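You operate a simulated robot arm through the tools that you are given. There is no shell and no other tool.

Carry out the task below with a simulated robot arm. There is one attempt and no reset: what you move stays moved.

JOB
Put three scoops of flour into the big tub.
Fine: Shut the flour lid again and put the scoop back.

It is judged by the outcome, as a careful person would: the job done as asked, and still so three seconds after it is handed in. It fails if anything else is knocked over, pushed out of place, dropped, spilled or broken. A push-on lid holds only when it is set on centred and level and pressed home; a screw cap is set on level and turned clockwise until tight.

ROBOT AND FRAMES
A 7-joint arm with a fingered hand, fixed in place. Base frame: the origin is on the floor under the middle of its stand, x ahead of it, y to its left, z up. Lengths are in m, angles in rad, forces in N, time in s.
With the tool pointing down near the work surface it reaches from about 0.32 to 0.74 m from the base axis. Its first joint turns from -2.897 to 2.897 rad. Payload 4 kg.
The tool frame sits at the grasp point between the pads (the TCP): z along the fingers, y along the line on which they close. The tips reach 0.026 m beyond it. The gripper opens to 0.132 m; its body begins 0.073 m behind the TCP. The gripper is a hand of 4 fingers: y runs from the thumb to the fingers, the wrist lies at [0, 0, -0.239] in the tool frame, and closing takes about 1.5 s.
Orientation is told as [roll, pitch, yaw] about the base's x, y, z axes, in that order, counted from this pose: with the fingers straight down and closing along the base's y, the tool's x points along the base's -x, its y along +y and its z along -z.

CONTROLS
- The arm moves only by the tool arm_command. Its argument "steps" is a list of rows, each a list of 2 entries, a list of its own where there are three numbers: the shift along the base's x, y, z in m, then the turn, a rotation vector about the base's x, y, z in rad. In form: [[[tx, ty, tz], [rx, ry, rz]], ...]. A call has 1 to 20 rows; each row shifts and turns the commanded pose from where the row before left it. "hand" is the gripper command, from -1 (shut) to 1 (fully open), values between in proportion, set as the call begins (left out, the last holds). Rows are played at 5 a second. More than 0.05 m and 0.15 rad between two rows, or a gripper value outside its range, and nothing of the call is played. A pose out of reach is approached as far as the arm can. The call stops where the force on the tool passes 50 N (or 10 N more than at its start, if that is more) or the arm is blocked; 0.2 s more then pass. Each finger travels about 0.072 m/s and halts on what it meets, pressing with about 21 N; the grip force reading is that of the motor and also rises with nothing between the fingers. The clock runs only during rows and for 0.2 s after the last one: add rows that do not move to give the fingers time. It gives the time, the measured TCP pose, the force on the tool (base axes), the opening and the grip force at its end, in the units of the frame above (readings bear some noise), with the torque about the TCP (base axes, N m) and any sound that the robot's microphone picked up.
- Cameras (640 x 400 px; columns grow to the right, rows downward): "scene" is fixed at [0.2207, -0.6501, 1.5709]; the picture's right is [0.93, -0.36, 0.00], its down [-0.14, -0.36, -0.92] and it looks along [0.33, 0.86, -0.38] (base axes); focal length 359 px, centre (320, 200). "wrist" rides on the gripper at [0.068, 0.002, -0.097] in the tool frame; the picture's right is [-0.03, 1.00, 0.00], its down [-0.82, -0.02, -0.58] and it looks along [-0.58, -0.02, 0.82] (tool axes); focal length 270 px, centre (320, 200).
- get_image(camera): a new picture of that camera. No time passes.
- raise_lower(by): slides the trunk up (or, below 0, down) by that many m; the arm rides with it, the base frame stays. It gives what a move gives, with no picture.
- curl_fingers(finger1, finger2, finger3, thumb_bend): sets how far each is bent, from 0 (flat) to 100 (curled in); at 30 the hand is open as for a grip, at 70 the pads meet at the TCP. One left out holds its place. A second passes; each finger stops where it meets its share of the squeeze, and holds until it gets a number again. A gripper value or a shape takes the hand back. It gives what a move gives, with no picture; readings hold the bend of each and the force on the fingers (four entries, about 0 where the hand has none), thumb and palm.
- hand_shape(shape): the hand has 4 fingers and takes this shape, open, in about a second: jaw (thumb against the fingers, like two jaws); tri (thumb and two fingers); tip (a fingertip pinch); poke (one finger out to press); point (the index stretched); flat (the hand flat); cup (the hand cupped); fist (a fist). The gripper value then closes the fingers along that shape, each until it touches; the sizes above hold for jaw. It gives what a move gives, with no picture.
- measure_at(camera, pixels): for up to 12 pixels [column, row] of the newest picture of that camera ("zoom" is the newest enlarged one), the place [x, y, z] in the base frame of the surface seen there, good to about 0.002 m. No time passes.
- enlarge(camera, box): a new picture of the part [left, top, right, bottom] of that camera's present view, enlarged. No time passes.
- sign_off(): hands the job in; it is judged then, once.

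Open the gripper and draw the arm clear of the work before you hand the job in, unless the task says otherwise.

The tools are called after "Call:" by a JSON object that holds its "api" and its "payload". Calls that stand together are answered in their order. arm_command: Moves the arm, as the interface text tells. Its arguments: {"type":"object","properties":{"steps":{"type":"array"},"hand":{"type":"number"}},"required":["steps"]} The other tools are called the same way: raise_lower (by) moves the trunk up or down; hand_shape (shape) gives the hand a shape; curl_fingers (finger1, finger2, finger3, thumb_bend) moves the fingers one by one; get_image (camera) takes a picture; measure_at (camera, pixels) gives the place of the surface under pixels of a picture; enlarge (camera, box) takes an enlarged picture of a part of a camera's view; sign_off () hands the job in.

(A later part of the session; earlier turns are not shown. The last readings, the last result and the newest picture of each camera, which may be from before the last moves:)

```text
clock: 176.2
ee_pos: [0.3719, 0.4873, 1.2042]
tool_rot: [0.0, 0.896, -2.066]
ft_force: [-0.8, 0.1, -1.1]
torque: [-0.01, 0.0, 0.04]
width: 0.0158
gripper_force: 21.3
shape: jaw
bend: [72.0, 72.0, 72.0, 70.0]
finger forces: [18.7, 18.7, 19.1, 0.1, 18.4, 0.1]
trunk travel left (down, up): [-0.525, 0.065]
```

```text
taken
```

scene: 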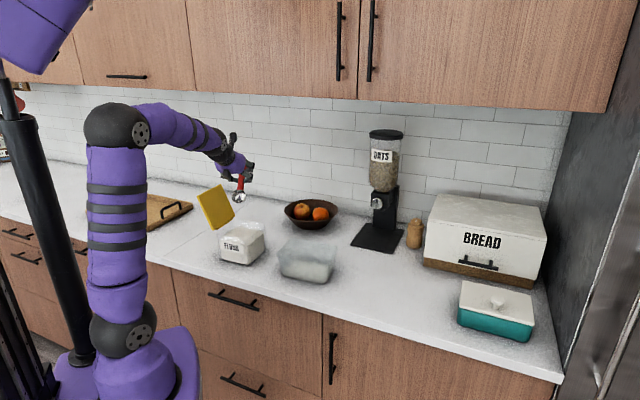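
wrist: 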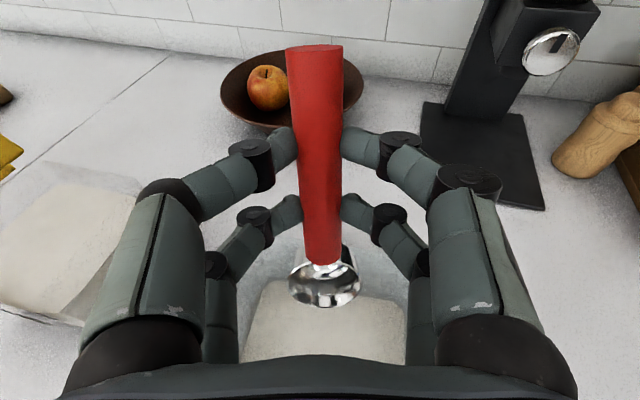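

In position over the box again. I check the flour surface level before the second scoop.

Call:
{"api": "enlarge", "payload": {"camera": "scene", "box": [205, 205, 345, 290]}}

Call:
{"api": "measure_at", "payload": {"camera": "zoom", "pixels": [[160, 125], [185, 110], [200, 130], [150, 110], [480, 265], [450, 250], [400, 240], [520, 280], [440, 215], [470, 180]]}}

```text
4.57 times, centred on (275, 248) of scene
```

zoom: 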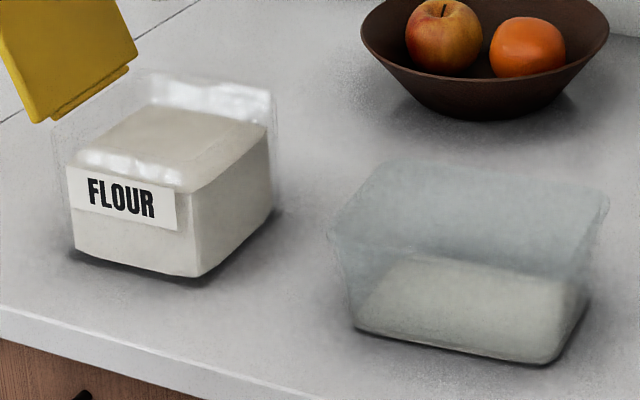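

```text
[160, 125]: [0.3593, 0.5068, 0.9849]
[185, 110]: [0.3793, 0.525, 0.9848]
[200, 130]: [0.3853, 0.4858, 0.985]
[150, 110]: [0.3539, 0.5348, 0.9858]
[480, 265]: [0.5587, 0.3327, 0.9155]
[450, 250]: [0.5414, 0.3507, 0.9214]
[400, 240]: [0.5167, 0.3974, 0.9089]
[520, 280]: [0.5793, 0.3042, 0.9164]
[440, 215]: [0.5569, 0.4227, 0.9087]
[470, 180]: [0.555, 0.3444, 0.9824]
```

The surface dropped only 2 mm to z≈0.985 and nothing is spilled on the counter. I plunge for the second scoop along the same path.

Call:
{"api": "arm_command", "payload": {"steps": [[[0.001, -0.003, -0.04], [0, 0, 0]], [[0, 0, -0.04], [0, 0, 0]], [[0, 0, -0.03], [0, 0, 0]], [[0, 0, -0.02], [0, 0, 0]], [[0, 0, -0.02], [0, 0, 0]], [[0, 0, -0.0185], [0, 0, 0]], [[0, 0, 0], [0, 0, 0]]]}}

Call:
{"api": "arm_command", "payload": {"steps": [[[-0.0017, -0.0032, -0.0031], [-0.0614, 0.0332, 0]], [[0, 0, 0], [0, 0, 0]], [[0.002, 0.0037, 0.0036], [-0.0614, 0.0332, 0]], [[0.0019, 0.0034, 0.0042], [-0.0614, 0.0332, 0]], [[0.0017, 0.0032, 0.0035], [-0.0614, 0.0332, 0]], [[0, 0, 0], [0, 0, 0]]]}}

Call:
{"api": "enlarge", "payload": {"camera": "scene", "box": [200, 170, 290, 275]}}

Call:
{"api": "get_image", "payload": {"camera": "wrist"}}

```text
clock: 177.8
ee_pos: [0.374, 0.4832, 1.0355]
tool_rot: [-0.003, 0.896, -2.064]
ft_force: [0.2, -0.5, -0.5]
torque: [-0.03, 0.04, 0.01]
width: 0.0159
gripper_force: 20.8
shape: jaw
bend: [72.0, 72.0, 72.0, 70.0]
finger forces: [18.7, 18.6, 19.0, 0.0, 18.2, 0.0]
trunk travel left (down, up): [-0.525, 0.065]
```

```text
clock: 179.2
ee_pos: [0.3773, 0.4911, 1.0445]
tool_rot: [-0.004, 0.615, -2.066]
ft_force: [0.6, -0.1, -0.7]
torque: [-0.02, -0.01, -0.02]
width: 0.0161
gripper_force: 20.5
shape: jaw
bend: [72.0, 72.0, 72.0, 70.0]
finger forces: [18.6, 18.3, 18.9, 0.0, 18.2, 0.0]
trunk travel left (down, up): [-0.525, 0.065]
```

```text
3.81 times, centred on (245, 222) of scene
```

zoom: 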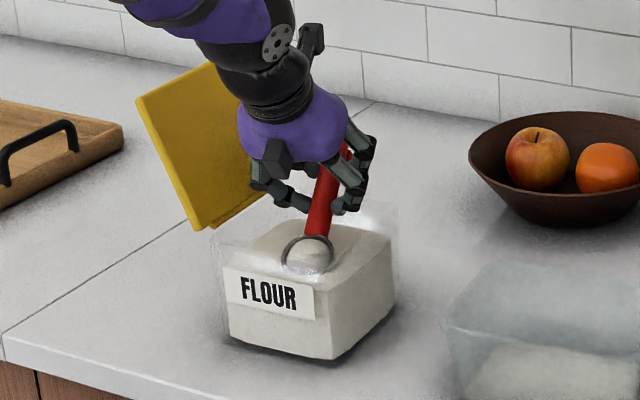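

```text
taken
```

wrist: 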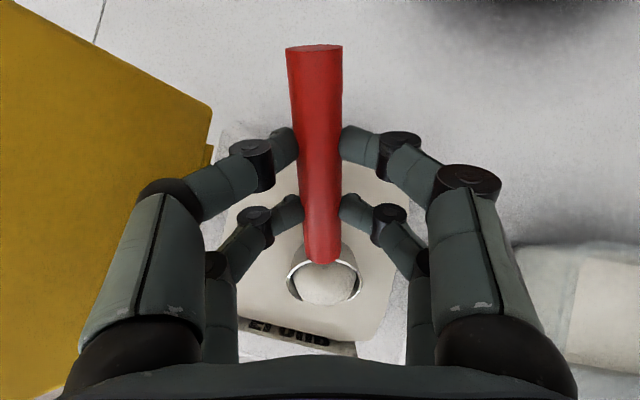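

The cup is heaped again. I level it while rising out of the box, as before.

Call:
{"api": "arm_command", "payload": {"steps": [[[0.0029, 0.0053, 0.0055], [-0.0921, 0.0498, 0]], [[0.0028, 0.0051, 0.004], [-0.1075, 0.0582, 0]], [[0.003, 0.0055, 0.0045], [-0.1228, 0.0664, 0]], [[0.0012, 0.0023, 0.0042], [-0.0691, 0.0374, 0]], [[0.0012, 0.0022, 0.0041], [-0.0691, 0.0374, 0]], [[0.0005, 0.0009, 0.0113], [-0.0768, 0.0416, 0]], [[0, 0, 0.02], [0, 0, 0]], [[0, 0, 0.03], [0, 0, 0]], [[0, 0, 0.027], [0, 0, 0]], [[0, 0, 0], [0, 0, 0]]]}}

Call:
{"api": "enlarge", "payload": {"camera": "scene", "box": [200, 150, 290, 275]}}

Call:
{"api": "get_image", "payload": {"camera": "wrist"}}

```text
clock: 181.4
ee_pos: [0.3907, 0.5118, 1.1551]
tool_rot: [-0.004, 0.004, -2.067]
ft_force: [-0.4, -0.4, -0.2]
torque: [0.0, 0.01, -0.01]
width: 0.0159
gripper_force: 21.1
shape: jaw
bend: [72.0, 72.0, 72.0, 70.0]
finger forces: [18.3, 18.2, 18.5, 0.0, 18.0, 0.0]
trunk travel left (down, up): [-0.525, 0.065]
```

```text
3.20 times, centred on (245, 212) of scene
```

zoom: 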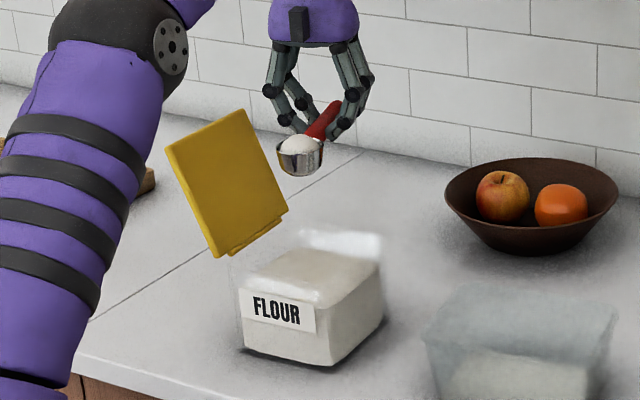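

```text
taken
```

wrist: 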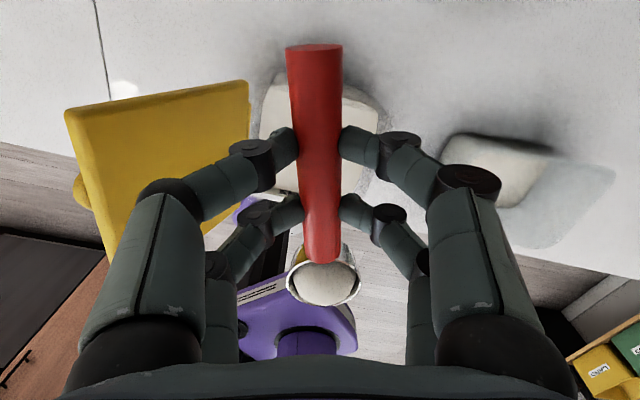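

Second scoop is full. I carry it level to the tub and lower over the centre.

Call:
{"api": "arm_command", "payload": {"steps": [[[0.008, -0.007, 0], [0, 0, 0]], [[0.015, -0.012, 0], [0, 0, 0]], [[0.02, -0.016, 0], [0, 0, 0]], [[0.02, -0.016, 0], [0, 0, 0]], [[0.02, -0.016, 0], [0, 0, 0]], [[0.02, -0.016, 0], [0, 0, 0]], [[0.02, -0.016, 0], [0, 0, 0]], [[0.02, -0.016, 0], [0, 0, 0]], [[0.02, -0.016, 0], [0, 0, 0]], [[0.014, -0.012, -0.01], [0, 0, 0]], [[0.007, -0.007, -0.025], [0, 0, 0]], [[0, 0, -0.03], [0, 0, 0]], [[0, 0, -0.03], [0, 0, 0]], [[0, 0, -0.023], [0, 0, 0]], [[0, 0, 0], [0, 0, 0]]]}}

Call:
{"api": "enlarge", "payload": {"camera": "scene", "box": [240, 180, 370, 300]}}

```text
clock: 184.6
ee_pos: [0.5737, 0.3606, 1.0355]
tool_rot: [-0.005, 0.003, -2.065]
ft_force: [-0.6, -0.6, -0.6]
torque: [0.0, -0.01, -0.03]
width: 0.016
gripper_force: 20.7
shape: jaw
bend: [72.0, 72.0, 72.0, 70.0]
finger forces: [18.4, 18.2, 18.4, 0.0, 17.9, 0.1]
trunk travel left (down, up): [-0.525, 0.065]
```

```text
3.33 times, centred on (305, 240) of scene
```

zoom: 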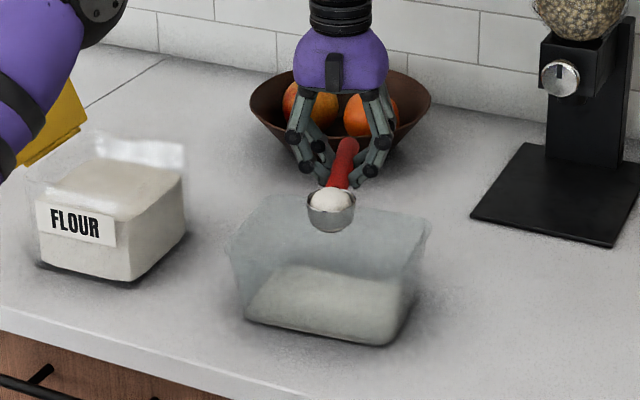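

The second load is centred over the tub and still full. I tip it forward to 72° along the same path.

Call:
{"api": "arm_command", "payload": {"steps": [[[-0.0009, -0.0016, 0.0106], [0.1229, -0.0662, 0]], [[-0.0015, -0.0028, 0.0103], [0.1229, -0.0662, 0]], [[-0.0022, -0.0041, 0.0097], [0.1229, -0.0662, 0]], [[-0.0028, -0.0052, 0.009], [0.1229, -0.0662, 0]], [[-0.0034, -0.0063, 0.008], [0.1229, -0.0662, 0]], [[-0.0039, -0.0072, 0.007], [0.1229, -0.0662, 0]], [[-0.0043, -0.008, 0.0058], [0.1229, -0.0662, 0]], [[-0.0046, -0.0086, 0.0044], [0.1229, -0.0662, 0]], [[-0.0049, -0.0091, 0.0031], [0.1229, -0.0662, 0]], [[-0.005, -0.0093, 0.0015], [0.1229, -0.0662, 0]], [[0, 0, 0], [0, 0, 0]]]}}

Call:
{"api": "enlarge", "payload": {"camera": "scene", "box": [240, 180, 370, 300]}}

Call:
{"api": "get_image", "payload": {"camera": "wrist"}}

```text
clock: 187.0
ee_pos: [0.5401, 0.2988, 1.1068]
tool_rot: [-0.008, 1.402, -2.069]
ft_force: [0.3, -0.4, -0.1]
torque: [0.01, 0.0, -0.02]
width: 0.0158
gripper_force: 21.1
shape: jaw
bend: [72.0, 72.0, 73.0, 70.0]
finger forces: [17.7, 17.7, 17.9, 0.0, 17.8, 0.1]
trunk travel left (down, up): [-0.525, 0.065]
```

```text
3.33 times, centred on (305, 240) of scene
```

zoom: 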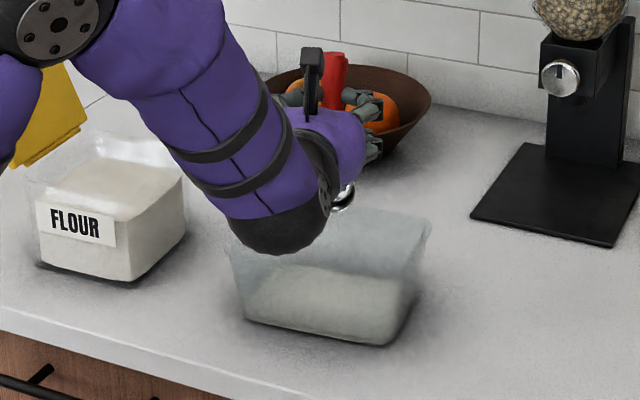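

```text
taken
```

wrist: 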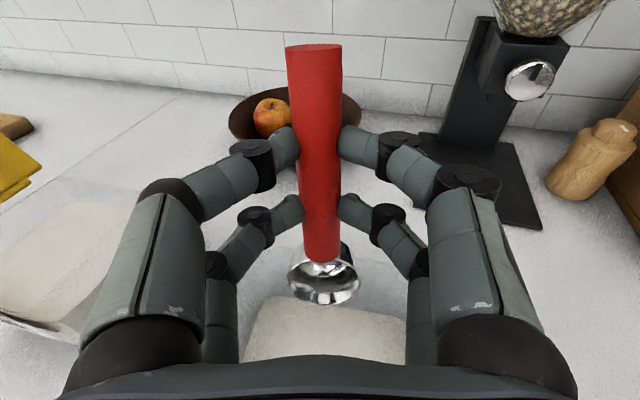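

The second scoop is emptied into the tub. I raise, return to 51° of tip and go back over the flour box.

Call:
{"api": "arm_command", "payload": {"steps": [[[0.004, 0.008, 0.025], [-0.1114, 0.06, 0]], [[0.004, 0.006, 0.025], [-0.1114, 0.06, 0]], [[0.002, 0.003, 0.025], [-0.1114, 0.06, 0]], [[0, 0, 0.02], [-0.1114, 0.06, 0]], [[-0.012, 0.012, 0], [0, 0, 0]], [[-0.025, 0.022, 0], [0, 0, 0]], [[-0.026, 0.025, 0], [0, 0, 0]], [[-0.026, 0.025, 0], [0, 0, 0]], [[-0.026, 0.025, 0], [0, 0, 0]], [[-0.026, 0.025, 0], [0, 0, 0]], [[-0.026, 0.025, 0], [0, 0, 0]], [[-0.01, 0.01, 0], [0, 0, 0]], [[0, 0, 0], [0, 0, 0]]]}}

Call:
{"api": "enlarge", "payload": {"camera": "scene", "box": [205, 205, 345, 290]}}

Call:
{"api": "measure_at", "payload": {"camera": "zoom", "pixels": [[160, 125], [185, 115], [200, 135], [480, 265], [450, 250], [520, 280], [430, 270], [490, 290]]}}

Call:
{"api": "get_image", "payload": {"camera": "wrist"}}

```text
clock: 189.8
ee_pos: [0.374, 0.4869, 1.2024]
tool_rot: [-0.006, 0.893, -2.067]
ft_force: [0.3, -0.4, -0.2]
torque: [-0.04, 0.04, -0.04]
width: 0.0154
gripper_force: 21.0
shape: jaw
bend: [72.0, 72.0, 73.0, 70.0]
finger forces: [17.4, 17.3, 17.4, 0.0, 17.2, 0.0]
trunk travel left (down, up): [-0.525, 0.065]
```

```text
4.57 times, centred on (275, 248) of scene
```

zoom: 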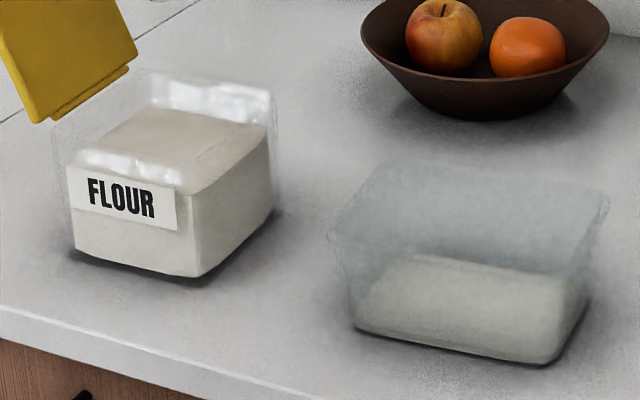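

```text
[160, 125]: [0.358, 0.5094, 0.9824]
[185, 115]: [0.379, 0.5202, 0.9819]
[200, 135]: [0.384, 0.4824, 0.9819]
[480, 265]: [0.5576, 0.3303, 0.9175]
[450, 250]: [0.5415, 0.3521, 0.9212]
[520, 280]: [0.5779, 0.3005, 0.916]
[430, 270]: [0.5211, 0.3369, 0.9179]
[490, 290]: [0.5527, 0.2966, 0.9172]
```

```text
taken
```

wrist: 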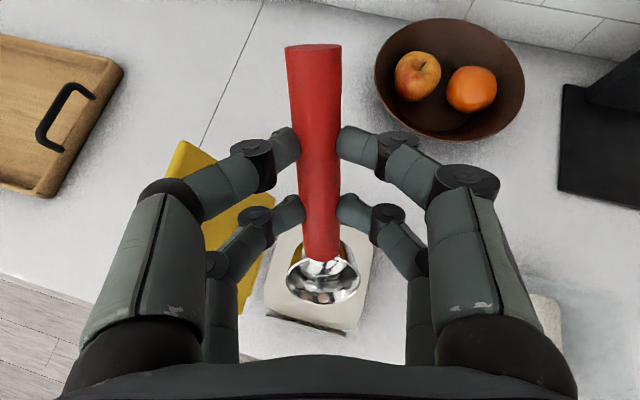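

Flour in the box is now at z≈0.982 and the tub's layer has risen. For the third scoop I go 3 mm deeper with a slight forward shift to keep the handle clear of the rim.

Call:
{"api": "arm_command", "payload": {"steps": [[[-0.0025, -0.0052, -0.04], [0, 0, 0]], [[0, 0, -0.04], [0, 0, 0]], [[0, 0, -0.03], [0, 0, 0]], [[0, 0, -0.02], [0, 0, 0]], [[0, 0, -0.02], [0, 0, 0]], [[0, 0, -0.02], [0, 0, 0]], [[0, 0, 0], [0, 0, 0]]]}}

Call:
{"api": "arm_command", "payload": {"steps": [[[-0.001, -0.0019, -0.0019], [-0.0415, 0.0223, 0]], [[0, 0, 0], [0, 0, 0]], [[0.0022, 0.0041, 0.0042], [-0.0691, 0.0372, 0]], [[0.0019, 0.0035, 0.0054], [-0.0615, 0.0331, 0]], [[0.0022, 0.0041, 0.0041], [-0.0769, 0.0414, 0]], [[0, 0, 0], [0, 0, 0]]]}}

Call:
{"api": "enlarge", "payload": {"camera": "scene", "box": [200, 170, 290, 275]}}

Call:
{"api": "get_image", "payload": {"camera": "wrist"}}

```text
clock: 191.4
ee_pos: [0.3708, 0.4811, 1.0301]
tool_rot: [-0.007, 0.893, -2.066]
ft_force: [0.1, -0.4, -0.2]
torque: [-0.01, -0.04, -0.04]
width: 0.0154
gripper_force: 20.7
shape: jaw
bend: [72.0, 72.0, 73.0, 70.0]
finger forces: [17.0, 17.1, 17.3, 0.0, 17.1, 0.1]
trunk travel left (down, up): [-0.525, 0.065]
```

```text
clock: 192.8
ee_pos: [0.3756, 0.4884, 1.0418]
tool_rot: [-0.003, 0.611, -2.065]
ft_force: [-0.2, -0.5, -1.6]
torque: [-0.01, -0.05, 0.0]
width: 0.0154
gripper_force: 20.9
shape: jaw
bend: [72.0, 72.0, 73.0, 70.0]
finger forces: [17.0, 17.0, 17.2, 0.0, 16.8, 0.1]
trunk travel left (down, up): [-0.525, 0.065]
```

```text
3.81 times, centred on (245, 222) of scene
```

zoom: 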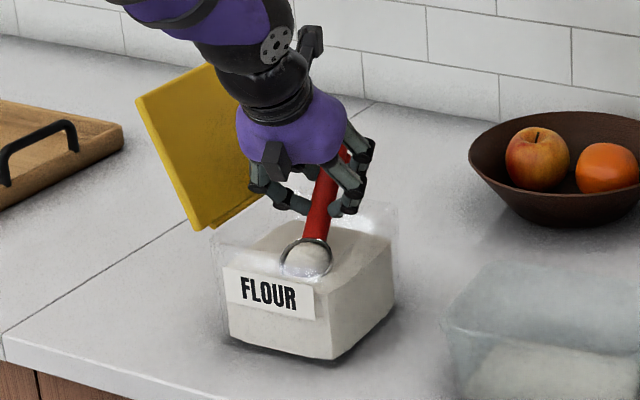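

```text
taken
```

wrist: 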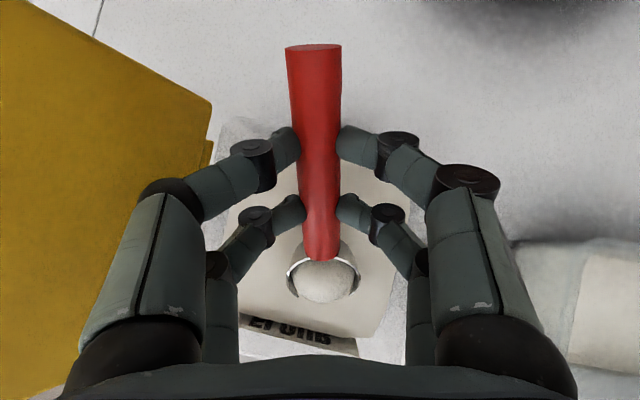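

Third scoop is heaped. I level and rise out.

Call:
{"api": "arm_command", "payload": {"steps": [[[0.0029, 0.0053, 0.0065], [-0.0921, 0.0498, 0]], [[0.0028, 0.0051, 0.005], [-0.1075, 0.0582, 0]], [[0.003, 0.0055, 0.005], [-0.1228, 0.0664, 0]], [[0.0012, 0.0023, 0.0045], [-0.0691, 0.0374, 0]], [[0.0012, 0.0022, 0.0045], [-0.0691, 0.0374, 0]], [[0.0005, 0.0009, 0.0113], [-0.0746, 0.0404, 0]], [[0, 0, 0.02], [0, 0, 0]], [[0, 0, 0.03], [0, 0, 0]], [[0, 0, 0.027], [0, 0, 0]], [[0, 0, 0], [0, 0, 0]]]}}

Call:
{"api": "enlarge", "payload": {"camera": "scene", "box": [200, 150, 290, 275]}}

Call:
{"api": "get_image", "payload": {"camera": "wrist"}}

```text
clock: 195.0
ee_pos: [0.388, 0.5106, 1.1572]
tool_rot: [-0.004, 0.002, -2.066]
ft_force: [0.5, 0.3, -0.3]
torque: [0.05, 0.02, -0.02]
width: 0.0152
gripper_force: 21.0
shape: jaw
bend: [72.0, 72.0, 73.0, 70.0]
finger forces: [16.8, 16.8, 16.9, 0.0, 16.8, 0.0]
trunk travel left (down, up): [-0.525, 0.065]
```

```text
3.20 times, centred on (245, 212) of scene
```

zoom: 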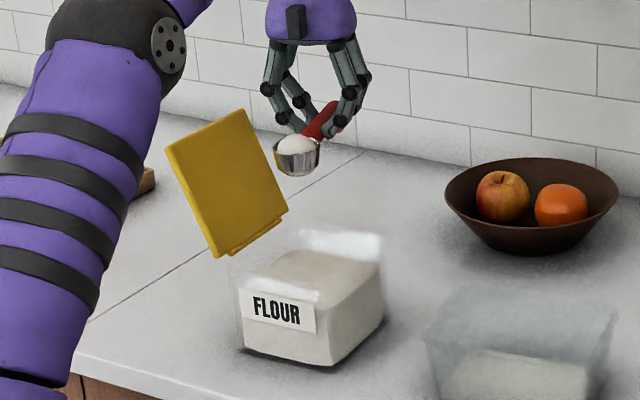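

```text
taken
```

wrist: 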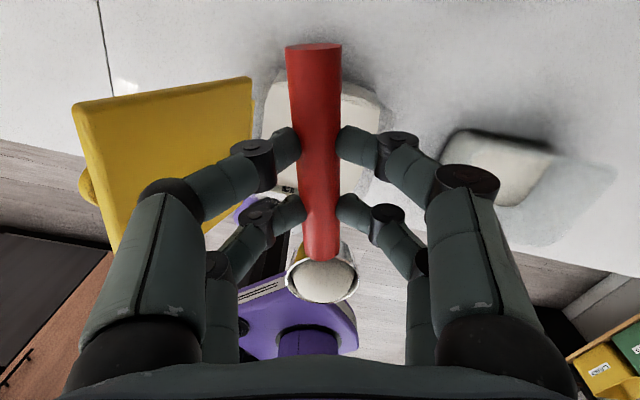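

Full and level. I carry the third load to the tub and lower it over the centre.

Call:
{"api": "arm_command", "payload": {"steps": [[[0.008, -0.007, 0], [0, 0, 0]], [[0.015, -0.012, 0], [0, 0, 0]], [[0.02, -0.016, 0], [0, 0, 0]], [[0.02, -0.016, 0], [0, 0, 0]], [[0.02, -0.016, 0], [0, 0, 0]], [[0.02, -0.016, 0], [0, 0, 0]], [[0.02, -0.016, 0], [0, 0, 0]], [[0.02, -0.016, 0], [0, 0, 0]], [[0.02, -0.016, 0], [0, 0, 0]], [[0.015, -0.012, -0.01], [0, 0, 0]], [[0.008, -0.006, -0.025], [0, 0, 0]], [[0, 0, -0.03], [0, 0, 0]], [[0, 0, -0.03], [0, 0, 0]], [[0, 0, -0.025], [0, 0, 0]], [[0, 0, 0], [0, 0, 0]]]}}

Call:
{"api": "enlarge", "payload": {"camera": "scene", "box": [240, 180, 370, 300]}}

```text
clock: 198.2
ee_pos: [0.5744, 0.3613, 1.0351]
tool_rot: [-0.004, 0.003, -2.065]
ft_force: [-0.1, 0.4, -1.1]
torque: [0.02, 0.01, 0.01]
width: 0.0152
gripper_force: 20.5
shape: jaw
bend: [72.0, 72.0, 73.0, 70.0]
finger forces: [16.7, 16.8, 16.9, 0.0, 16.7, 0.0]
trunk travel left (down, up): [-0.525, 0.065]
```

```text
3.33 times, centred on (305, 240) of scene
```

zoom: 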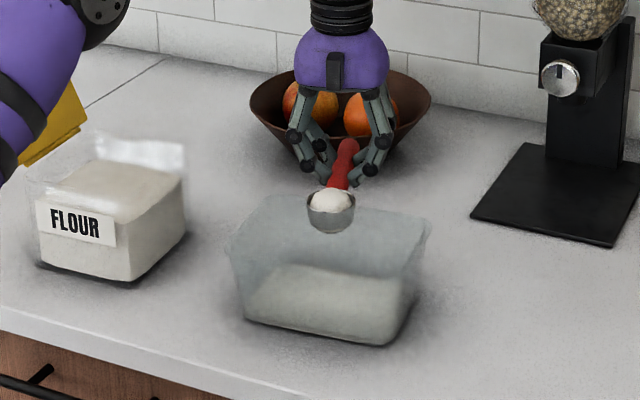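

The third load is centred over the tub. I tip it out along the same path to about 80°.

Call:
{"api": "arm_command", "payload": {"steps": [[[-0.0009, -0.0016, 0.0106], [0.1229, -0.0662, 0]], [[-0.0015, -0.0028, 0.0103], [0.1229, -0.0662, 0]], [[-0.0022, -0.0041, 0.0097], [0.1229, -0.0662, 0]], [[-0.0028, -0.0052, 0.009], [0.1229, -0.0662, 0]], [[-0.0034, -0.0063, 0.008], [0.1229, -0.0662, 0]], [[-0.0039, -0.0072, 0.007], [0.1229, -0.0662, 0]], [[-0.0043, -0.008, 0.0058], [0.1229, -0.0662, 0]], [[-0.0046, -0.0086, 0.0044], [0.1229, -0.0662, 0]], [[-0.0049, -0.0091, 0.0031], [0.1229, -0.0662, 0]], [[-0.005, -0.0093, 0.0015], [0.1229, -0.0662, 0]], [[0, 0, 0], [0, 0, 0]]]}}

Call:
{"api": "enlarge", "payload": {"camera": "scene", "box": [240, 180, 370, 300]}}

Call:
{"api": "get_image", "payload": {"camera": "wrist"}}

```text
clock: 200.6
ee_pos: [0.5406, 0.2997, 1.1057]
tool_rot: [-0.012, 1.398, -2.074]
ft_force: [-0.1, 0.4, 0.0]
torque: [-0.02, -0.01, -0.03]
width: 0.0151
gripper_force: 21.4
shape: jaw
bend: [72.0, 72.0, 73.0, 70.0]
finger forces: [16.0, 16.1, 16.3, 0.0, 16.1, 0.0]
trunk travel left (down, up): [-0.525, 0.065]
```

```text
3.33 times, centred on (305, 240) of scene
```

zoom: 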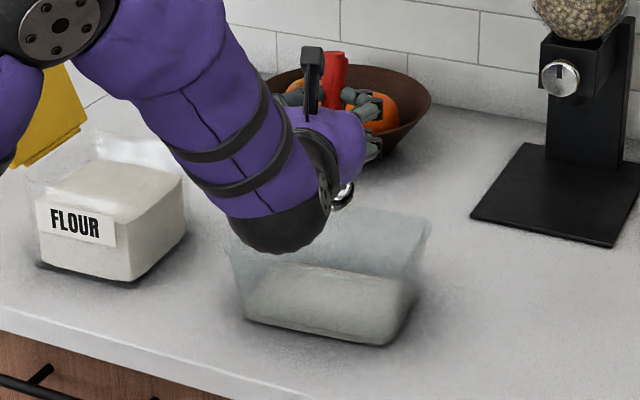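

```text
taken
```

wrist: 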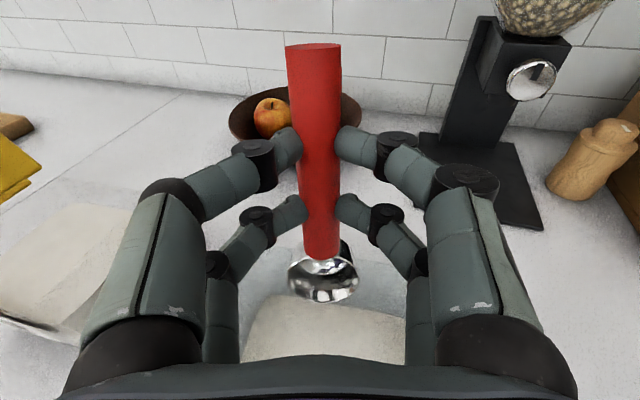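

All three scoops are in the tub and the cup is empty. I bring the scoop back level above the tub (in case of crumbs), then raise it.

Call:
{"api": "arm_command", "payload": {"steps": [[[0.005, 0.0093, -0.0015], [-0.1229, 0.0662, 0]], [[0.0049, 0.0091, -0.0031], [-0.1229, 0.0662, 0]], [[0.0046, 0.0086, -0.0044], [-0.1229, 0.0662, 0]], [[0.0043, 0.008, -0.0058], [-0.1229, 0.0662, 0]], [[0.0039, 0.0072, -0.007], [-0.1229, 0.0662, 0]], [[0.0034, 0.0063, -0.008], [-0.1229, 0.0662, 0]], [[0.0028, 0.0052, -0.009], [-0.1229, 0.0662, 0]], [[0.0022, 0.0041, -0.005], [-0.1229, 0.0662, 0]], [[0.0015, 0.0028, 0.01], [-0.1229, 0.0662, 0]], [[0.0009, 0.0016, 0.02], [-0.1229, 0.0662, 0]], [[0, 0, 0.03], [0, 0, 0]], [[0, 0, 0.03], [0, 0, 0]], [[0, 0, 0.02], [0, 0, 0]], [[0, 0, 0], [0, 0, 0]]]}}

Call:
{"api": "get_image", "payload": {"camera": "wrist"}}

Call:
{"api": "enlarge", "payload": {"camera": "scene", "box": [205, 180, 375, 300]}}

```text
clock: 203.6
ee_pos: [0.5725, 0.3625, 1.1595]
tool_rot: [-0.006, 0.0, -2.068]
ft_force: [0.5, -1.1, -0.4]
torque: [-0.01, 0.0, 0.0]
width: 0.0148
gripper_force: 21.1
shape: jaw
bend: [72.0, 72.0, 73.0, 71.0]
finger forces: [15.2, 15.6, 15.6, 0.0, 15.4, 0.0]
out of reach, approached as far as the arm can: row 13
trunk travel left (down, up): [-0.525, 0.065]
```

```text
taken
```

wrist: 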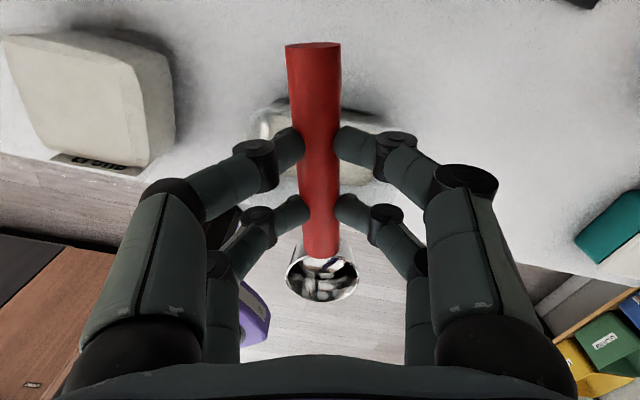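

```text
3.33 times, centred on (290, 240) of scene
```

zoom: 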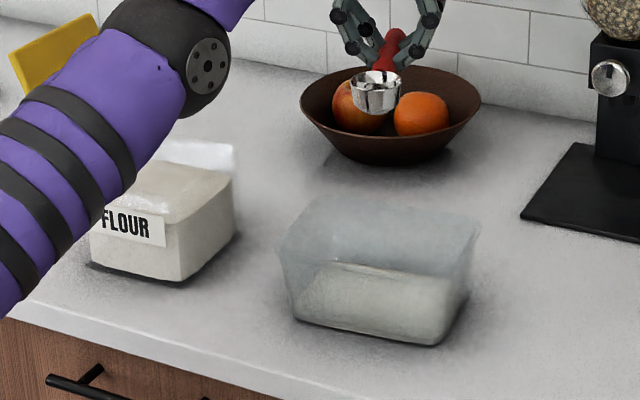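

The cup is empty and the tub holds the flour. The grip reading is slowly easing (15 N), so I head straight to the scoop's original place, measuring the handle in hand first.

Call:
{"api": "measure_at", "payload": {"camera": "wrist", "pixels": [[313, 50], [314, 80], [316, 120], [318, 160], [319, 200], [320, 235], [287, 278], [356, 278], [322, 300], [322, 262]]}}

Call:
{"api": "arm_command", "payload": {"steps": [[[0.0039, -0.0125, 0], [0, 0, 0.1442]], [[0.0039, -0.0125, 0], [0, 0, 0.1442]], [[0.0039, -0.0125, 0], [0, 0, 0.1442]], [[0.0039, -0.0125, 0], [0, 0, 0.1442]], [[0.0039, -0.0125, 0], [0, 0, 0.1442]], [[0.0039, -0.0125, 0], [0, 0, 0.1442]], [[0.0039, -0.0125, 0], [0, 0, 0.1442]], [[0.0039, -0.0125, 0], [0, 0, 0.1442]], [[0.0039, -0.0125, 0], [0, 0, 0.1442]], [[0.0039, -0.0125, 0], [0, 0, 0.1442]], [[0.0039, -0.0125, 0], [0, 0, 0.1442]], [[0.0039, -0.0125, 0], [0, 0, 0.1442]], [[0.0039, -0.0125, 0], [0, 0, 0.1442]], [[0.0039, -0.0125, 0], [0, 0, 0.1442]], [[0.0039, -0.0125, 0], [0, 0, 0.1442]], [[0.0039, -0.0125, 0], [0, 0, 0.1442]], [[0.0039, -0.0125, 0], [0, 0, 0.1442]], [[0.0039, -0.0125, 0], [0, 0, 0.1442]], [[0.0039, -0.0125, 0], [0, 0, 0.1442]], [[0.0044, -0.012, 0], [0, 0, 0.1432]]]}}

Call:
{"api": "get_image", "payload": {"camera": "wrist"}}

Call:
{"api": "get_image", "payload": {"camera": "scene"}}

```text
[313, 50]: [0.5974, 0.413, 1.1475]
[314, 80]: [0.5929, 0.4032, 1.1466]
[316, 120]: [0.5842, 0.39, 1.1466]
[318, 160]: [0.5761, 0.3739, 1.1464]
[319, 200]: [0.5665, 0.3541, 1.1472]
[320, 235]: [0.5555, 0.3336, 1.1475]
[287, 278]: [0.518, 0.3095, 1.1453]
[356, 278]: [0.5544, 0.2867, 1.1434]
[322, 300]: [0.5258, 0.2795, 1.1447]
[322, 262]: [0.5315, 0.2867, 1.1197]
```

```text
clock: 207.8
ee_pos: [0.6702, 0.1246, 1.1594]
tool_rot: [-0.006, 0.004, 0.82]
ft_force: [0.1, -0.8, -0.2]
torque: [-0.05, 0.03, -0.03]
width: 0.0148
gripper_force: 20.8
shape: jaw
bend: [72.0, 72.0, 73.0, 71.0]
finger forces: [15.0, 15.5, 15.8, 0.1, 15.4, 0.0]
out of reach, approached as far as the arm can: row 1, 2, 4, 5, 7
trunk travel left (down, up): [-0.525, 0.065]
```

```text
taken
```

wrist: 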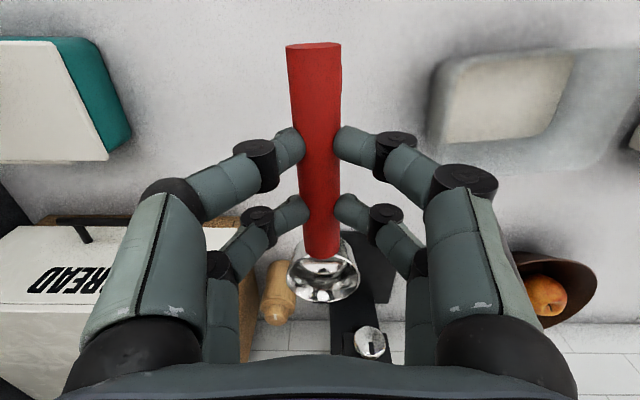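

```text
taken
```

scene: 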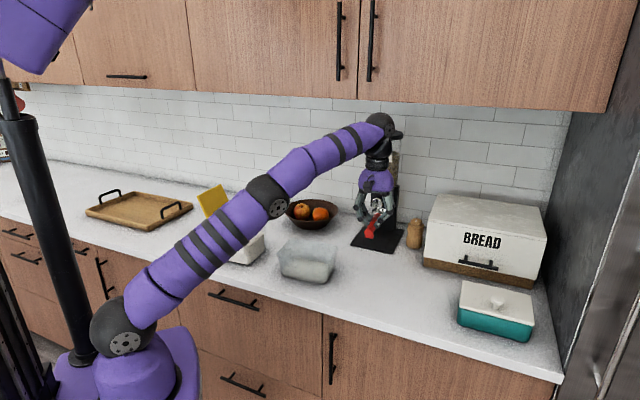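

The scoop is over its home area; in-hand the handle top sits 13 mm below the TCP and is level. I align (target TCP ≈(0.652,0.117), yaw 0.805) and descend toward its original spot.

Call:
{"api": "arm_command", "payload": {"steps": [[[-0.009, -0.0036, -0.02], [0, 0, -0.015]], [[-0.009, -0.0036, -0.04], [0, 0, 0]], [[0, 0, -0.04], [0, 0, 0]], [[0, 0, -0.04], [0, 0, 0]], [[0, 0, -0.035], [0, 0, 0]], [[0, 0, -0.02], [0, 0, 0]], [[0, 0, 0], [0, 0, 0]]]}}

Call:
{"api": "get_image", "payload": {"camera": "wrist"}}

Call:
{"api": "measure_at", "payload": {"camera": "wrist", "pixels": [[313, 60], [314, 90], [316, 130], [318, 170], [319, 210], [288, 278], [357, 278], [322, 300]]}}

```text
clock: 209.4
ee_pos: [0.6523, 0.1171, 0.9655]
tool_rot: [-0.005, 0.003, 0.801]
ft_force: [1.0, -0.1, -1.3]
torque: [0.01, 0.01, -0.01]
width: 0.0146
gripper_force: 21.0
shape: jaw
bend: [72.0, 72.0, 73.0, 71.0]
finger forces: [14.9, 15.5, 15.9, 0.1, 14.9, 0.1]
trunk travel left (down, up): [-0.525, 0.065]
```

```text
taken
```

wrist: 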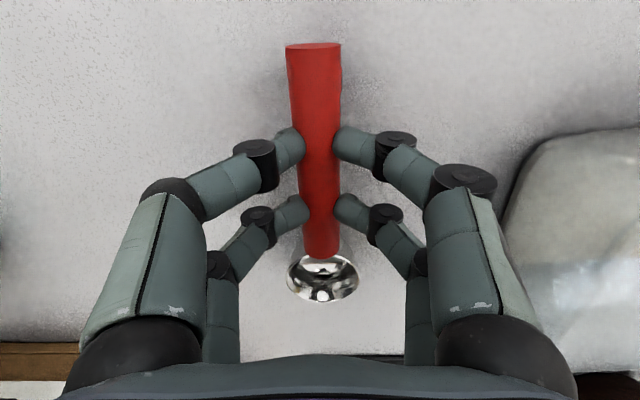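

```text
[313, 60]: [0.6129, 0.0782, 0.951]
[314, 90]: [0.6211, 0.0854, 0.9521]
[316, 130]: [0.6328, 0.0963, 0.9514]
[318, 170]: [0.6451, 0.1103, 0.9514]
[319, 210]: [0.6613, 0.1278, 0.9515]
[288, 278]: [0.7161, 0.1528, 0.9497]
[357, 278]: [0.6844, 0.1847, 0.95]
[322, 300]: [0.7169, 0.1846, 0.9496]
```

The scoop is within ~2 mm and 1° of its original pose. I fine-tune and lower the last 11 mm until it touches.

Call:
{"api": "arm_command", "payload": {"steps": [[[0.001, -0.001, -0.005], [0.005, 0, 0.018]], [[0, 0, -0.004], [0, 0, 0]], [[0, 0, -0.001], [0, 0, 0]], [[0, 0, 0], [0, 0, 0]]]}}

Call:
{"api": "arm_command", "payload": {"steps": [[[0, 0, -0.0012], [0, 0, 0]], [[0, 0, 0], [0, 0, 0]]]}}

Call:
{"api": "measure_at", "payload": {"camera": "wrist", "pixels": [[316, 130], [319, 210]]}}

```text
clock: 210.4
ee_pos: [0.6519, 0.1157, 0.9555]
tool_rot: [-0.001, -0.003, 0.819]
ft_force: [1.3, 0.3, 0.3]
torque: [0.0, 0.02, -0.05]
width: 0.0147
gripper_force: 20.8
shape: jaw
bend: [72.0, 72.0, 73.0, 71.0]
finger forces: [14.8, 15.5, 15.9, 0.0, 14.9, 0.1]
trunk travel left (down, up): [-0.525, 0.065]
```

```text
clock: 211.0
ee_pos: [0.652, 0.1157, 0.9538]
tool_rot: [-0.002, 0.0, 0.818]
ft_force: [0.4, 1.2, 1.0]
torque: [-0.09, 0.03, -0.01]
width: 0.0144
gripper_force: 20.7
shape: jaw
bend: [72.0, 72.0, 73.0, 71.0]
finger forces: [16.2, 15.1, 15.7, 0.1, 16.4, 0.1]
trunk travel left (down, up): [-0.525, 0.065]
```

```text
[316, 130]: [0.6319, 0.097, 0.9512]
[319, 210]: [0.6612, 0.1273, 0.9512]
```

Light contact begins (finger loads shift). I take a fresh picture to check the handle height.

Call:
{"api": "get_image", "payload": {"camera": "wrist"}}

Call:
{"api": "measure_at", "payload": {"camera": "wrist", "pixels": [[313, 60], [316, 130], [319, 210], [288, 278], [357, 278], [322, 300]]}}

Call:
{"api": "enlarge", "payload": {"camera": "scene", "box": [335, 240, 405, 310]}}

```text
taken
```

wrist: 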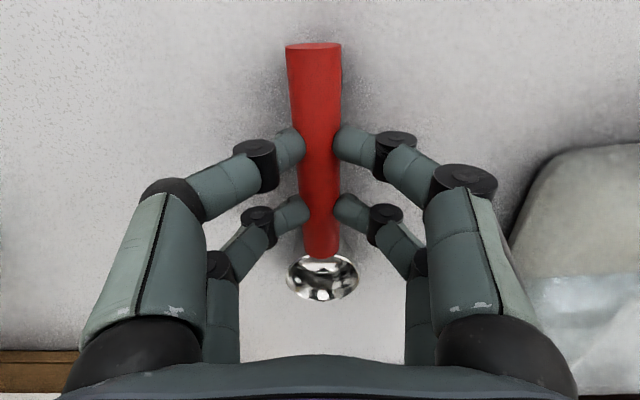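

```text
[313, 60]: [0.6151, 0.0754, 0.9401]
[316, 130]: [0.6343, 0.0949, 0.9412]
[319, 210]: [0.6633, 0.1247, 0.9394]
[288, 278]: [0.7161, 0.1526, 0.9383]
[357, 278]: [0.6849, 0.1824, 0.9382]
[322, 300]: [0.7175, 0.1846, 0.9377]
```

```text
5.71 times, centred on (370, 275) of scene
```

zoom: 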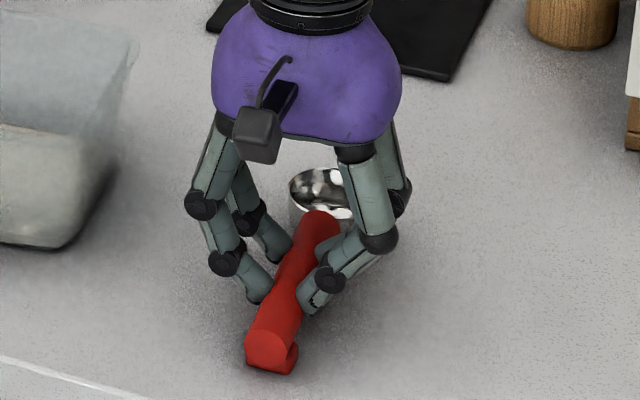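

The scoop matches its original pose (handle top 0.940, rim 0.938, positions within ~2 mm). I open gently and retreat straight up.

Call:
{"api": "arm_command", "payload": {"steps": [[[0, 0, 0], [0, 0, 0]], [[0, 0, 0], [0, 0, 0]]], "hand": -0.68}}

Call:
{"api": "arm_command", "payload": {"steps": [[[0, 0, 0], [0, 0, 0]], [[0, 0, 0], [0, 0, 0]], [[0, 0, 0], [0, 0, 0]], [[0, 0, 0], [0, 0, 0]], [[0, 0, 0], [0, 0, 0]]], "hand": 0.2}}

Call:
{"api": "get_image", "payload": {"camera": "wrist"}}

```text
clock: 211.6
ee_pos: [0.6525, 0.1155, 0.9537]
tool_rot: [0.001, 0.001, 0.816]
ft_force: [0.4, 0.5, -1.3]
torque: [-0.04, 0.03, 0.0]
width: 0.0211
gripper_force: 0.0
shape: jaw
bend: [73.0, 73.0, 73.0, 70.0]
finger forces: [0.0, 0.1, 0.1, 0.0, 0.0, 0.0]
trunk travel left (down, up): [-0.525, 0.065]
```

```text
clock: 212.8
ee_pos: [0.6524, 0.1147, 0.9545]
tool_rot: [-0.001, -0.003, 0.818]
ft_force: [-0.1, 0.8, -0.7]
torque: [-0.01, 0.01, -0.01]
width: 0.0787
gripper_force: 0.0
shape: jaw
bend: [71.0, 71.0, 71.0, 70.0]
finger forces: [0.1, 0.0, 0.0, 0.0, 0.0, 0.0]
trunk travel left (down, up): [-0.525, 0.065]
```

```text
taken
```

wrist: 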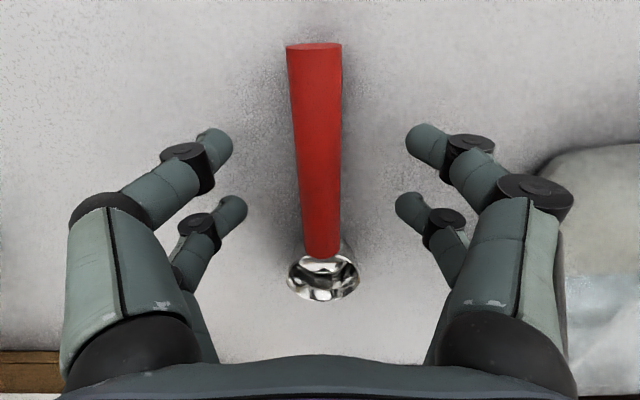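

The scoop stays upright in place with the fingers clear on both sides. I raise the hand straight up and verify.

Call:
{"api": "arm_command", "payload": {"steps": [[[0, 0, 0.03], [0, 0, 0]], [[0, 0, 0.045], [0, 0, 0]], [[0, 0, 0.045], [0, 0, 0]], [[0, 0, 0.045], [0, 0, 0]], [[0, 0, 0.045], [0, 0, 0]], [[0, 0, 0], [0, 0, 0]]]}}

Call:
{"api": "get_image", "payload": {"camera": "scene"}}

Call:
{"api": "enlarge", "payload": {"camera": "scene", "box": [345, 260, 395, 310]}}

```text
clock: 214.2
ee_pos: [0.6525, 0.1159, 1.1654]
tool_rot: [-0.001, -0.001, 0.821]
ft_force: [-0.1, 0.5, -0.6]
torque: [0.02, 0.0, 0.01]
width: 0.0789
gripper_force: 0.0
shape: jaw
bend: [71.0, 71.0, 71.0, 70.0]
finger forces: [0.0, 0.0, 0.0, 0.0, 0.0, 0.1]
trunk travel left (down, up): [-0.525, 0.065]
```

```text
taken
```

scene: 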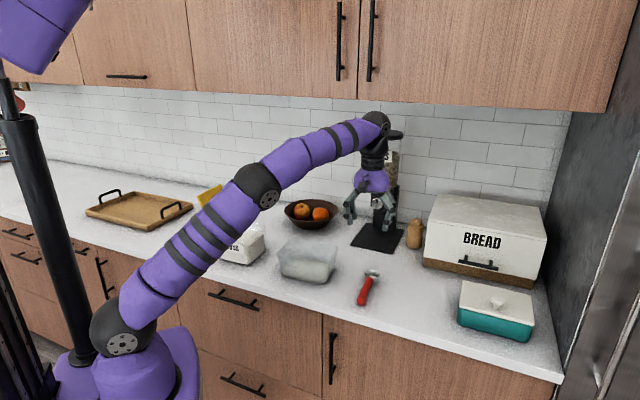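

```text
8.00 times, centred on (370, 285) of scene
```

zoom: 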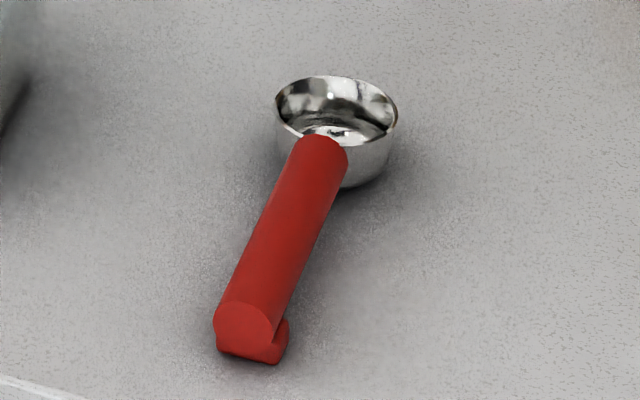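

The scoop is back exactly as it was. Now to shut the lid: I close the fingers, rise to z≈1.25 and travel over to behind the open lid.

Call:
{"api": "arm_command", "payload": {"steps": [[[0, 0, 0.045], [0, 0, 0]], [[-0.01, 0.011, 0.04], [0, 0, 0]], [[-0.029, 0.0323, 0], [0, 0, 0]], [[-0.029, 0.0323, 0], [0, 0, 0]], [[-0.029, 0.0323, 0], [0, 0, 0]], [[-0.029, 0.0323, 0], [0, 0, 0]], [[-0.029, 0.0323, 0], [0, 0, 0]], [[-0.029, 0.0323, 0], [0, 0, 0]], [[-0.029, 0.0323, 0], [0, 0, 0]], [[-0.029, 0.0323, 0], [0, 0, 0]], [[-0.029, 0.0323, 0], [0, 0, 0]], [[-0.029, 0.0323, 0], [0, 0, 0]], [[-0.029, 0.0323, 0], [0, 0, 0]], [[-0.029, 0.0323, 0], [0, 0, 0]], [[-0.029, 0.0323, 0], [0, 0, 0]], [[-0.0295, 0.032, 0], [0, 0, 0]], [[0, 0, 0], [0, 0, 0]]], "hand": -1}}

Call:
{"api": "get_image", "payload": {"camera": "scene"}}

Call:
{"api": "get_image", "payload": {"camera": "wrist"}}

```text
clock: 217.8
ee_pos: [0.2445, 0.5702, 1.2085]
tool_rot: [-0.003, -0.001, 0.818]
ft_force: [-0.1, 0.3, -0.5]
torque: [-0.02, -0.04, 0.0]
width: 0.0002
gripper_force: 20.8
shape: jaw
bend: [62.0, 63.0, 63.0, 70.0]
finger forces: [0.0, 0.0, 0.0, 0.1, 0.0, 0.0]
out of reach, approached as far as the arm can: row 1, 2
trunk travel left (down, up): [-0.525, 0.065]
```

```text
taken
```

scene: 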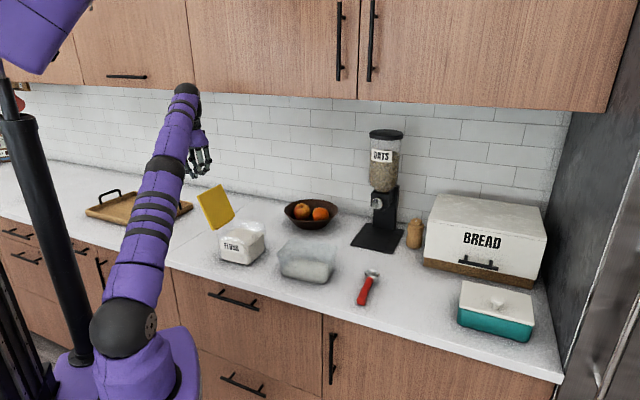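

```text
taken
```

wrist: 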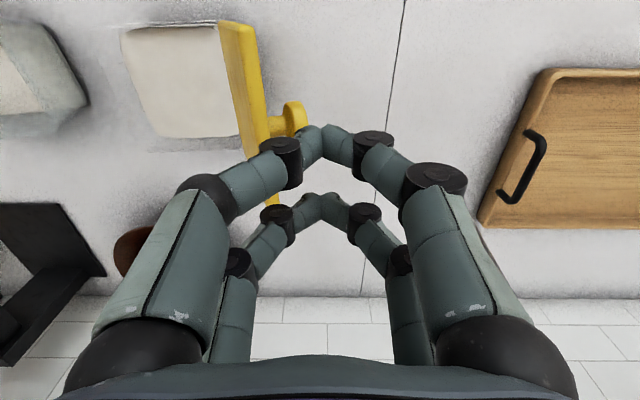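

The hand is above and just behind the lid (lid edge at x≈250, knob at (290,118) in the wrist view). I back off 2 cm further behind it, then lower the fingertips to knob height.

Call:
{"api": "arm_command", "payload": {"steps": [[[-0.0151, 0.0146, 0], [0, 0, 0]], [[0, 0, -0.03], [0, 0, 0]], [[0, 0, -0.035], [0, 0, 0]], [[0, 0, -0.035], [0, 0, 0]], [[0, 0, 0], [0, 0, 0]]]}}

Call:
{"api": "get_image", "payload": {"camera": "wrist"}}

Call:
{"api": "enlarge", "payload": {"camera": "scene", "box": [160, 140, 290, 275]}}

```text
clock: 218.8
ee_pos: [0.2209, 0.5806, 1.1202]
tool_rot: [0.022, -0.028, 0.825]
ft_force: [-3.0, 4.7, 16.9]
torque: [0.02, -0.38, 0.16]
width: 0.0
gripper_force: 21.3
shape: jaw
bend: [62.0, 58.0, 68.0, 70.0]
finger forces: [0.1, 0.0, 17.4, 0.1, 0.0, 0.1]
out of reach, approached as far as the arm can: row 1
trunk travel left (down, up): [-0.525, 0.065]
stopped in row 5: the force on the tool passed its limit at 62 N (the readings are from after the stop); the commanded pose is now the measured one
```

```text
taken
```

wrist: 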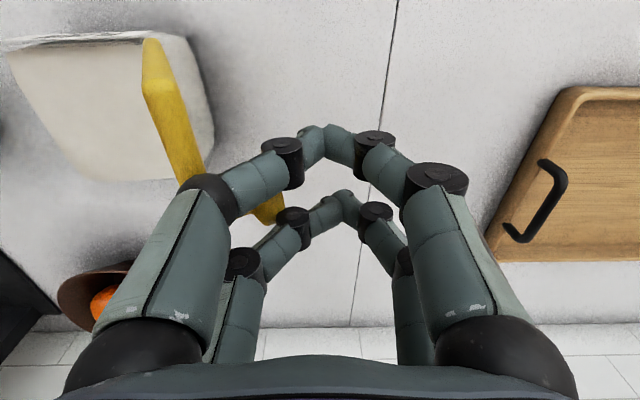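

```text
2.96 times, centred on (225, 208) of scene
```

zoom: 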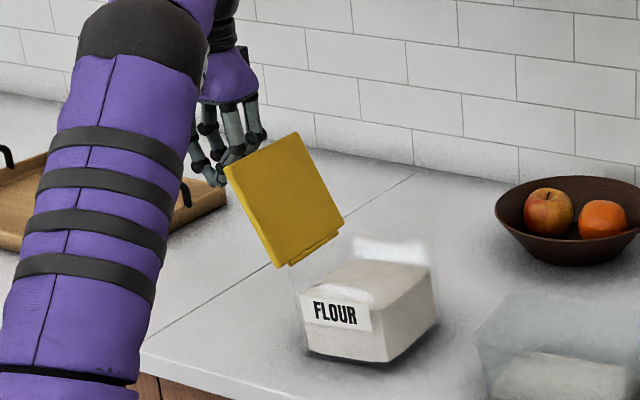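

The left finger caught the lid's top edge while descending. I lift off, move further behind the lid and re-check.

Call:
{"api": "arm_command", "payload": {"steps": [[[-0.003, 0.003, 0.015], [0, 0, 0]], [[-0.006, 0.006, 0.02], [-0.022, 0.028, 0]], [[-0.01, 0.01, 0.01], [0, 0, 0]], [[-0.01, 0.01, 0], [0, 0, 0]], [[0, 0, 0], [0, 0, 0]]]}}

Call:
{"api": "get_image", "payload": {"camera": "wrist"}}

Call:
{"api": "enlarge", "payload": {"camera": "scene", "box": [160, 140, 290, 275]}}

```text
clock: 220.0
ee_pos: [0.1943, 0.611, 1.1614]
tool_rot: [0.021, 0.013, 0.821]
ft_force: [0.4, 1.6, 0.3]
torque: [-0.01, 0.01, 0.01]
width: 0.0002
gripper_force: 21.2
shape: jaw
bend: [62.0, 59.0, 68.0, 70.0]
finger forces: [0.1, 0.1, 0.0, 0.0, 0.0, 0.1]
trunk travel left (down, up): [-0.525, 0.065]
```

```text
taken
```

wrist: 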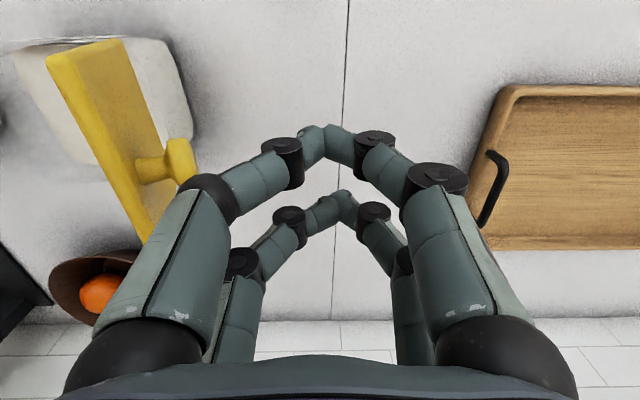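

```text
2.96 times, centred on (225, 208) of scene
```

zoom: 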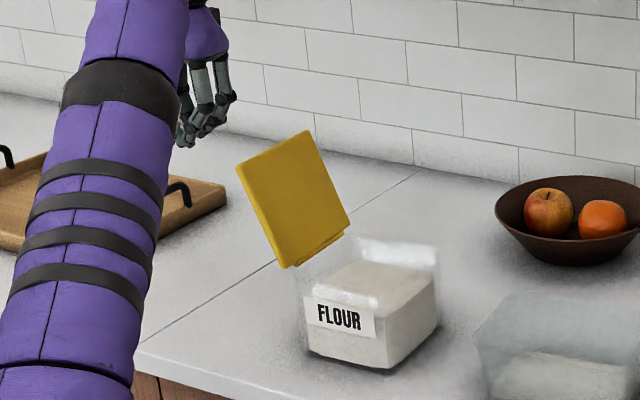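

The hand is clear. The box may have shifted a few millimetres in that contact, so I measure its corners against the earlier values.

Call:
{"api": "enlarge", "payload": {"camera": "scene", "box": [204, 205, 284, 275]}}

```text
5.71 times, centred on (244, 240) of scene
```

zoom: 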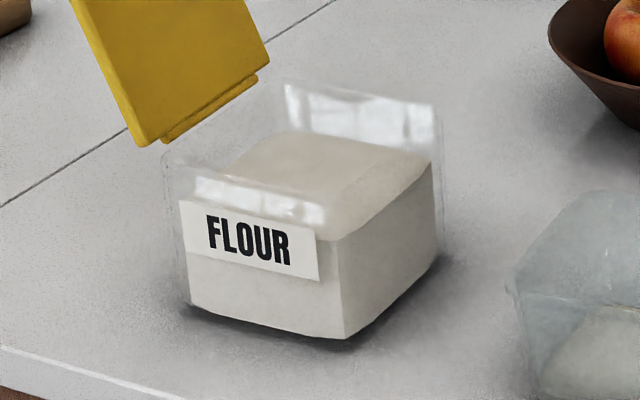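

Only ~2 mm change, so the box is fine. Now well behind the lid, I descend to knob height (TCP z≈1.095), correcting the small tilt.

Call:
{"api": "arm_command", "payload": {"steps": [[[0, 0, -0.022], [-0.012, -0.02, 0]], [[0, 0, -0.022], [0, 0, 0]], [[0, 0, -0.022], [0, 0, 0]], [[0, 0, 0], [0, 0, 0]]]}}

Call:
{"api": "get_image", "payload": {"camera": "wrist"}}

```text
clock: 221.0
ee_pos: [0.1939, 0.6104, 1.0947]
tool_rot: [-0.001, 0.007, 0.821]
ft_force: [0.8, 0.6, -0.2]
torque: [0.02, 0.0, -0.02]
width: 0.0001
gripper_force: 21.2
shape: jaw
bend: [62.0, 59.0, 68.0, 70.0]
finger forces: [0.0, 0.0, 0.1, 0.1, 0.0, 0.0]
trunk travel left (down, up): [-0.525, 0.065]
```

```text
taken
```

wrist: 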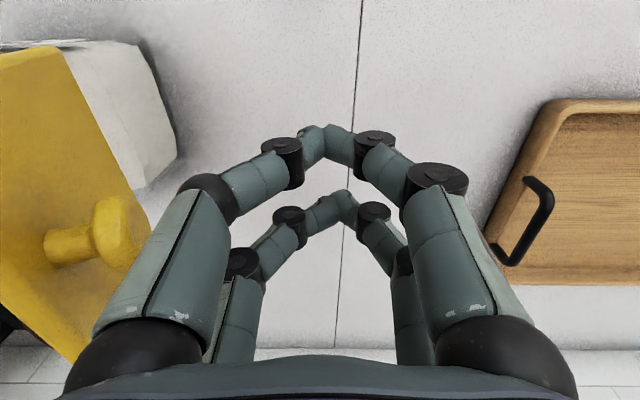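

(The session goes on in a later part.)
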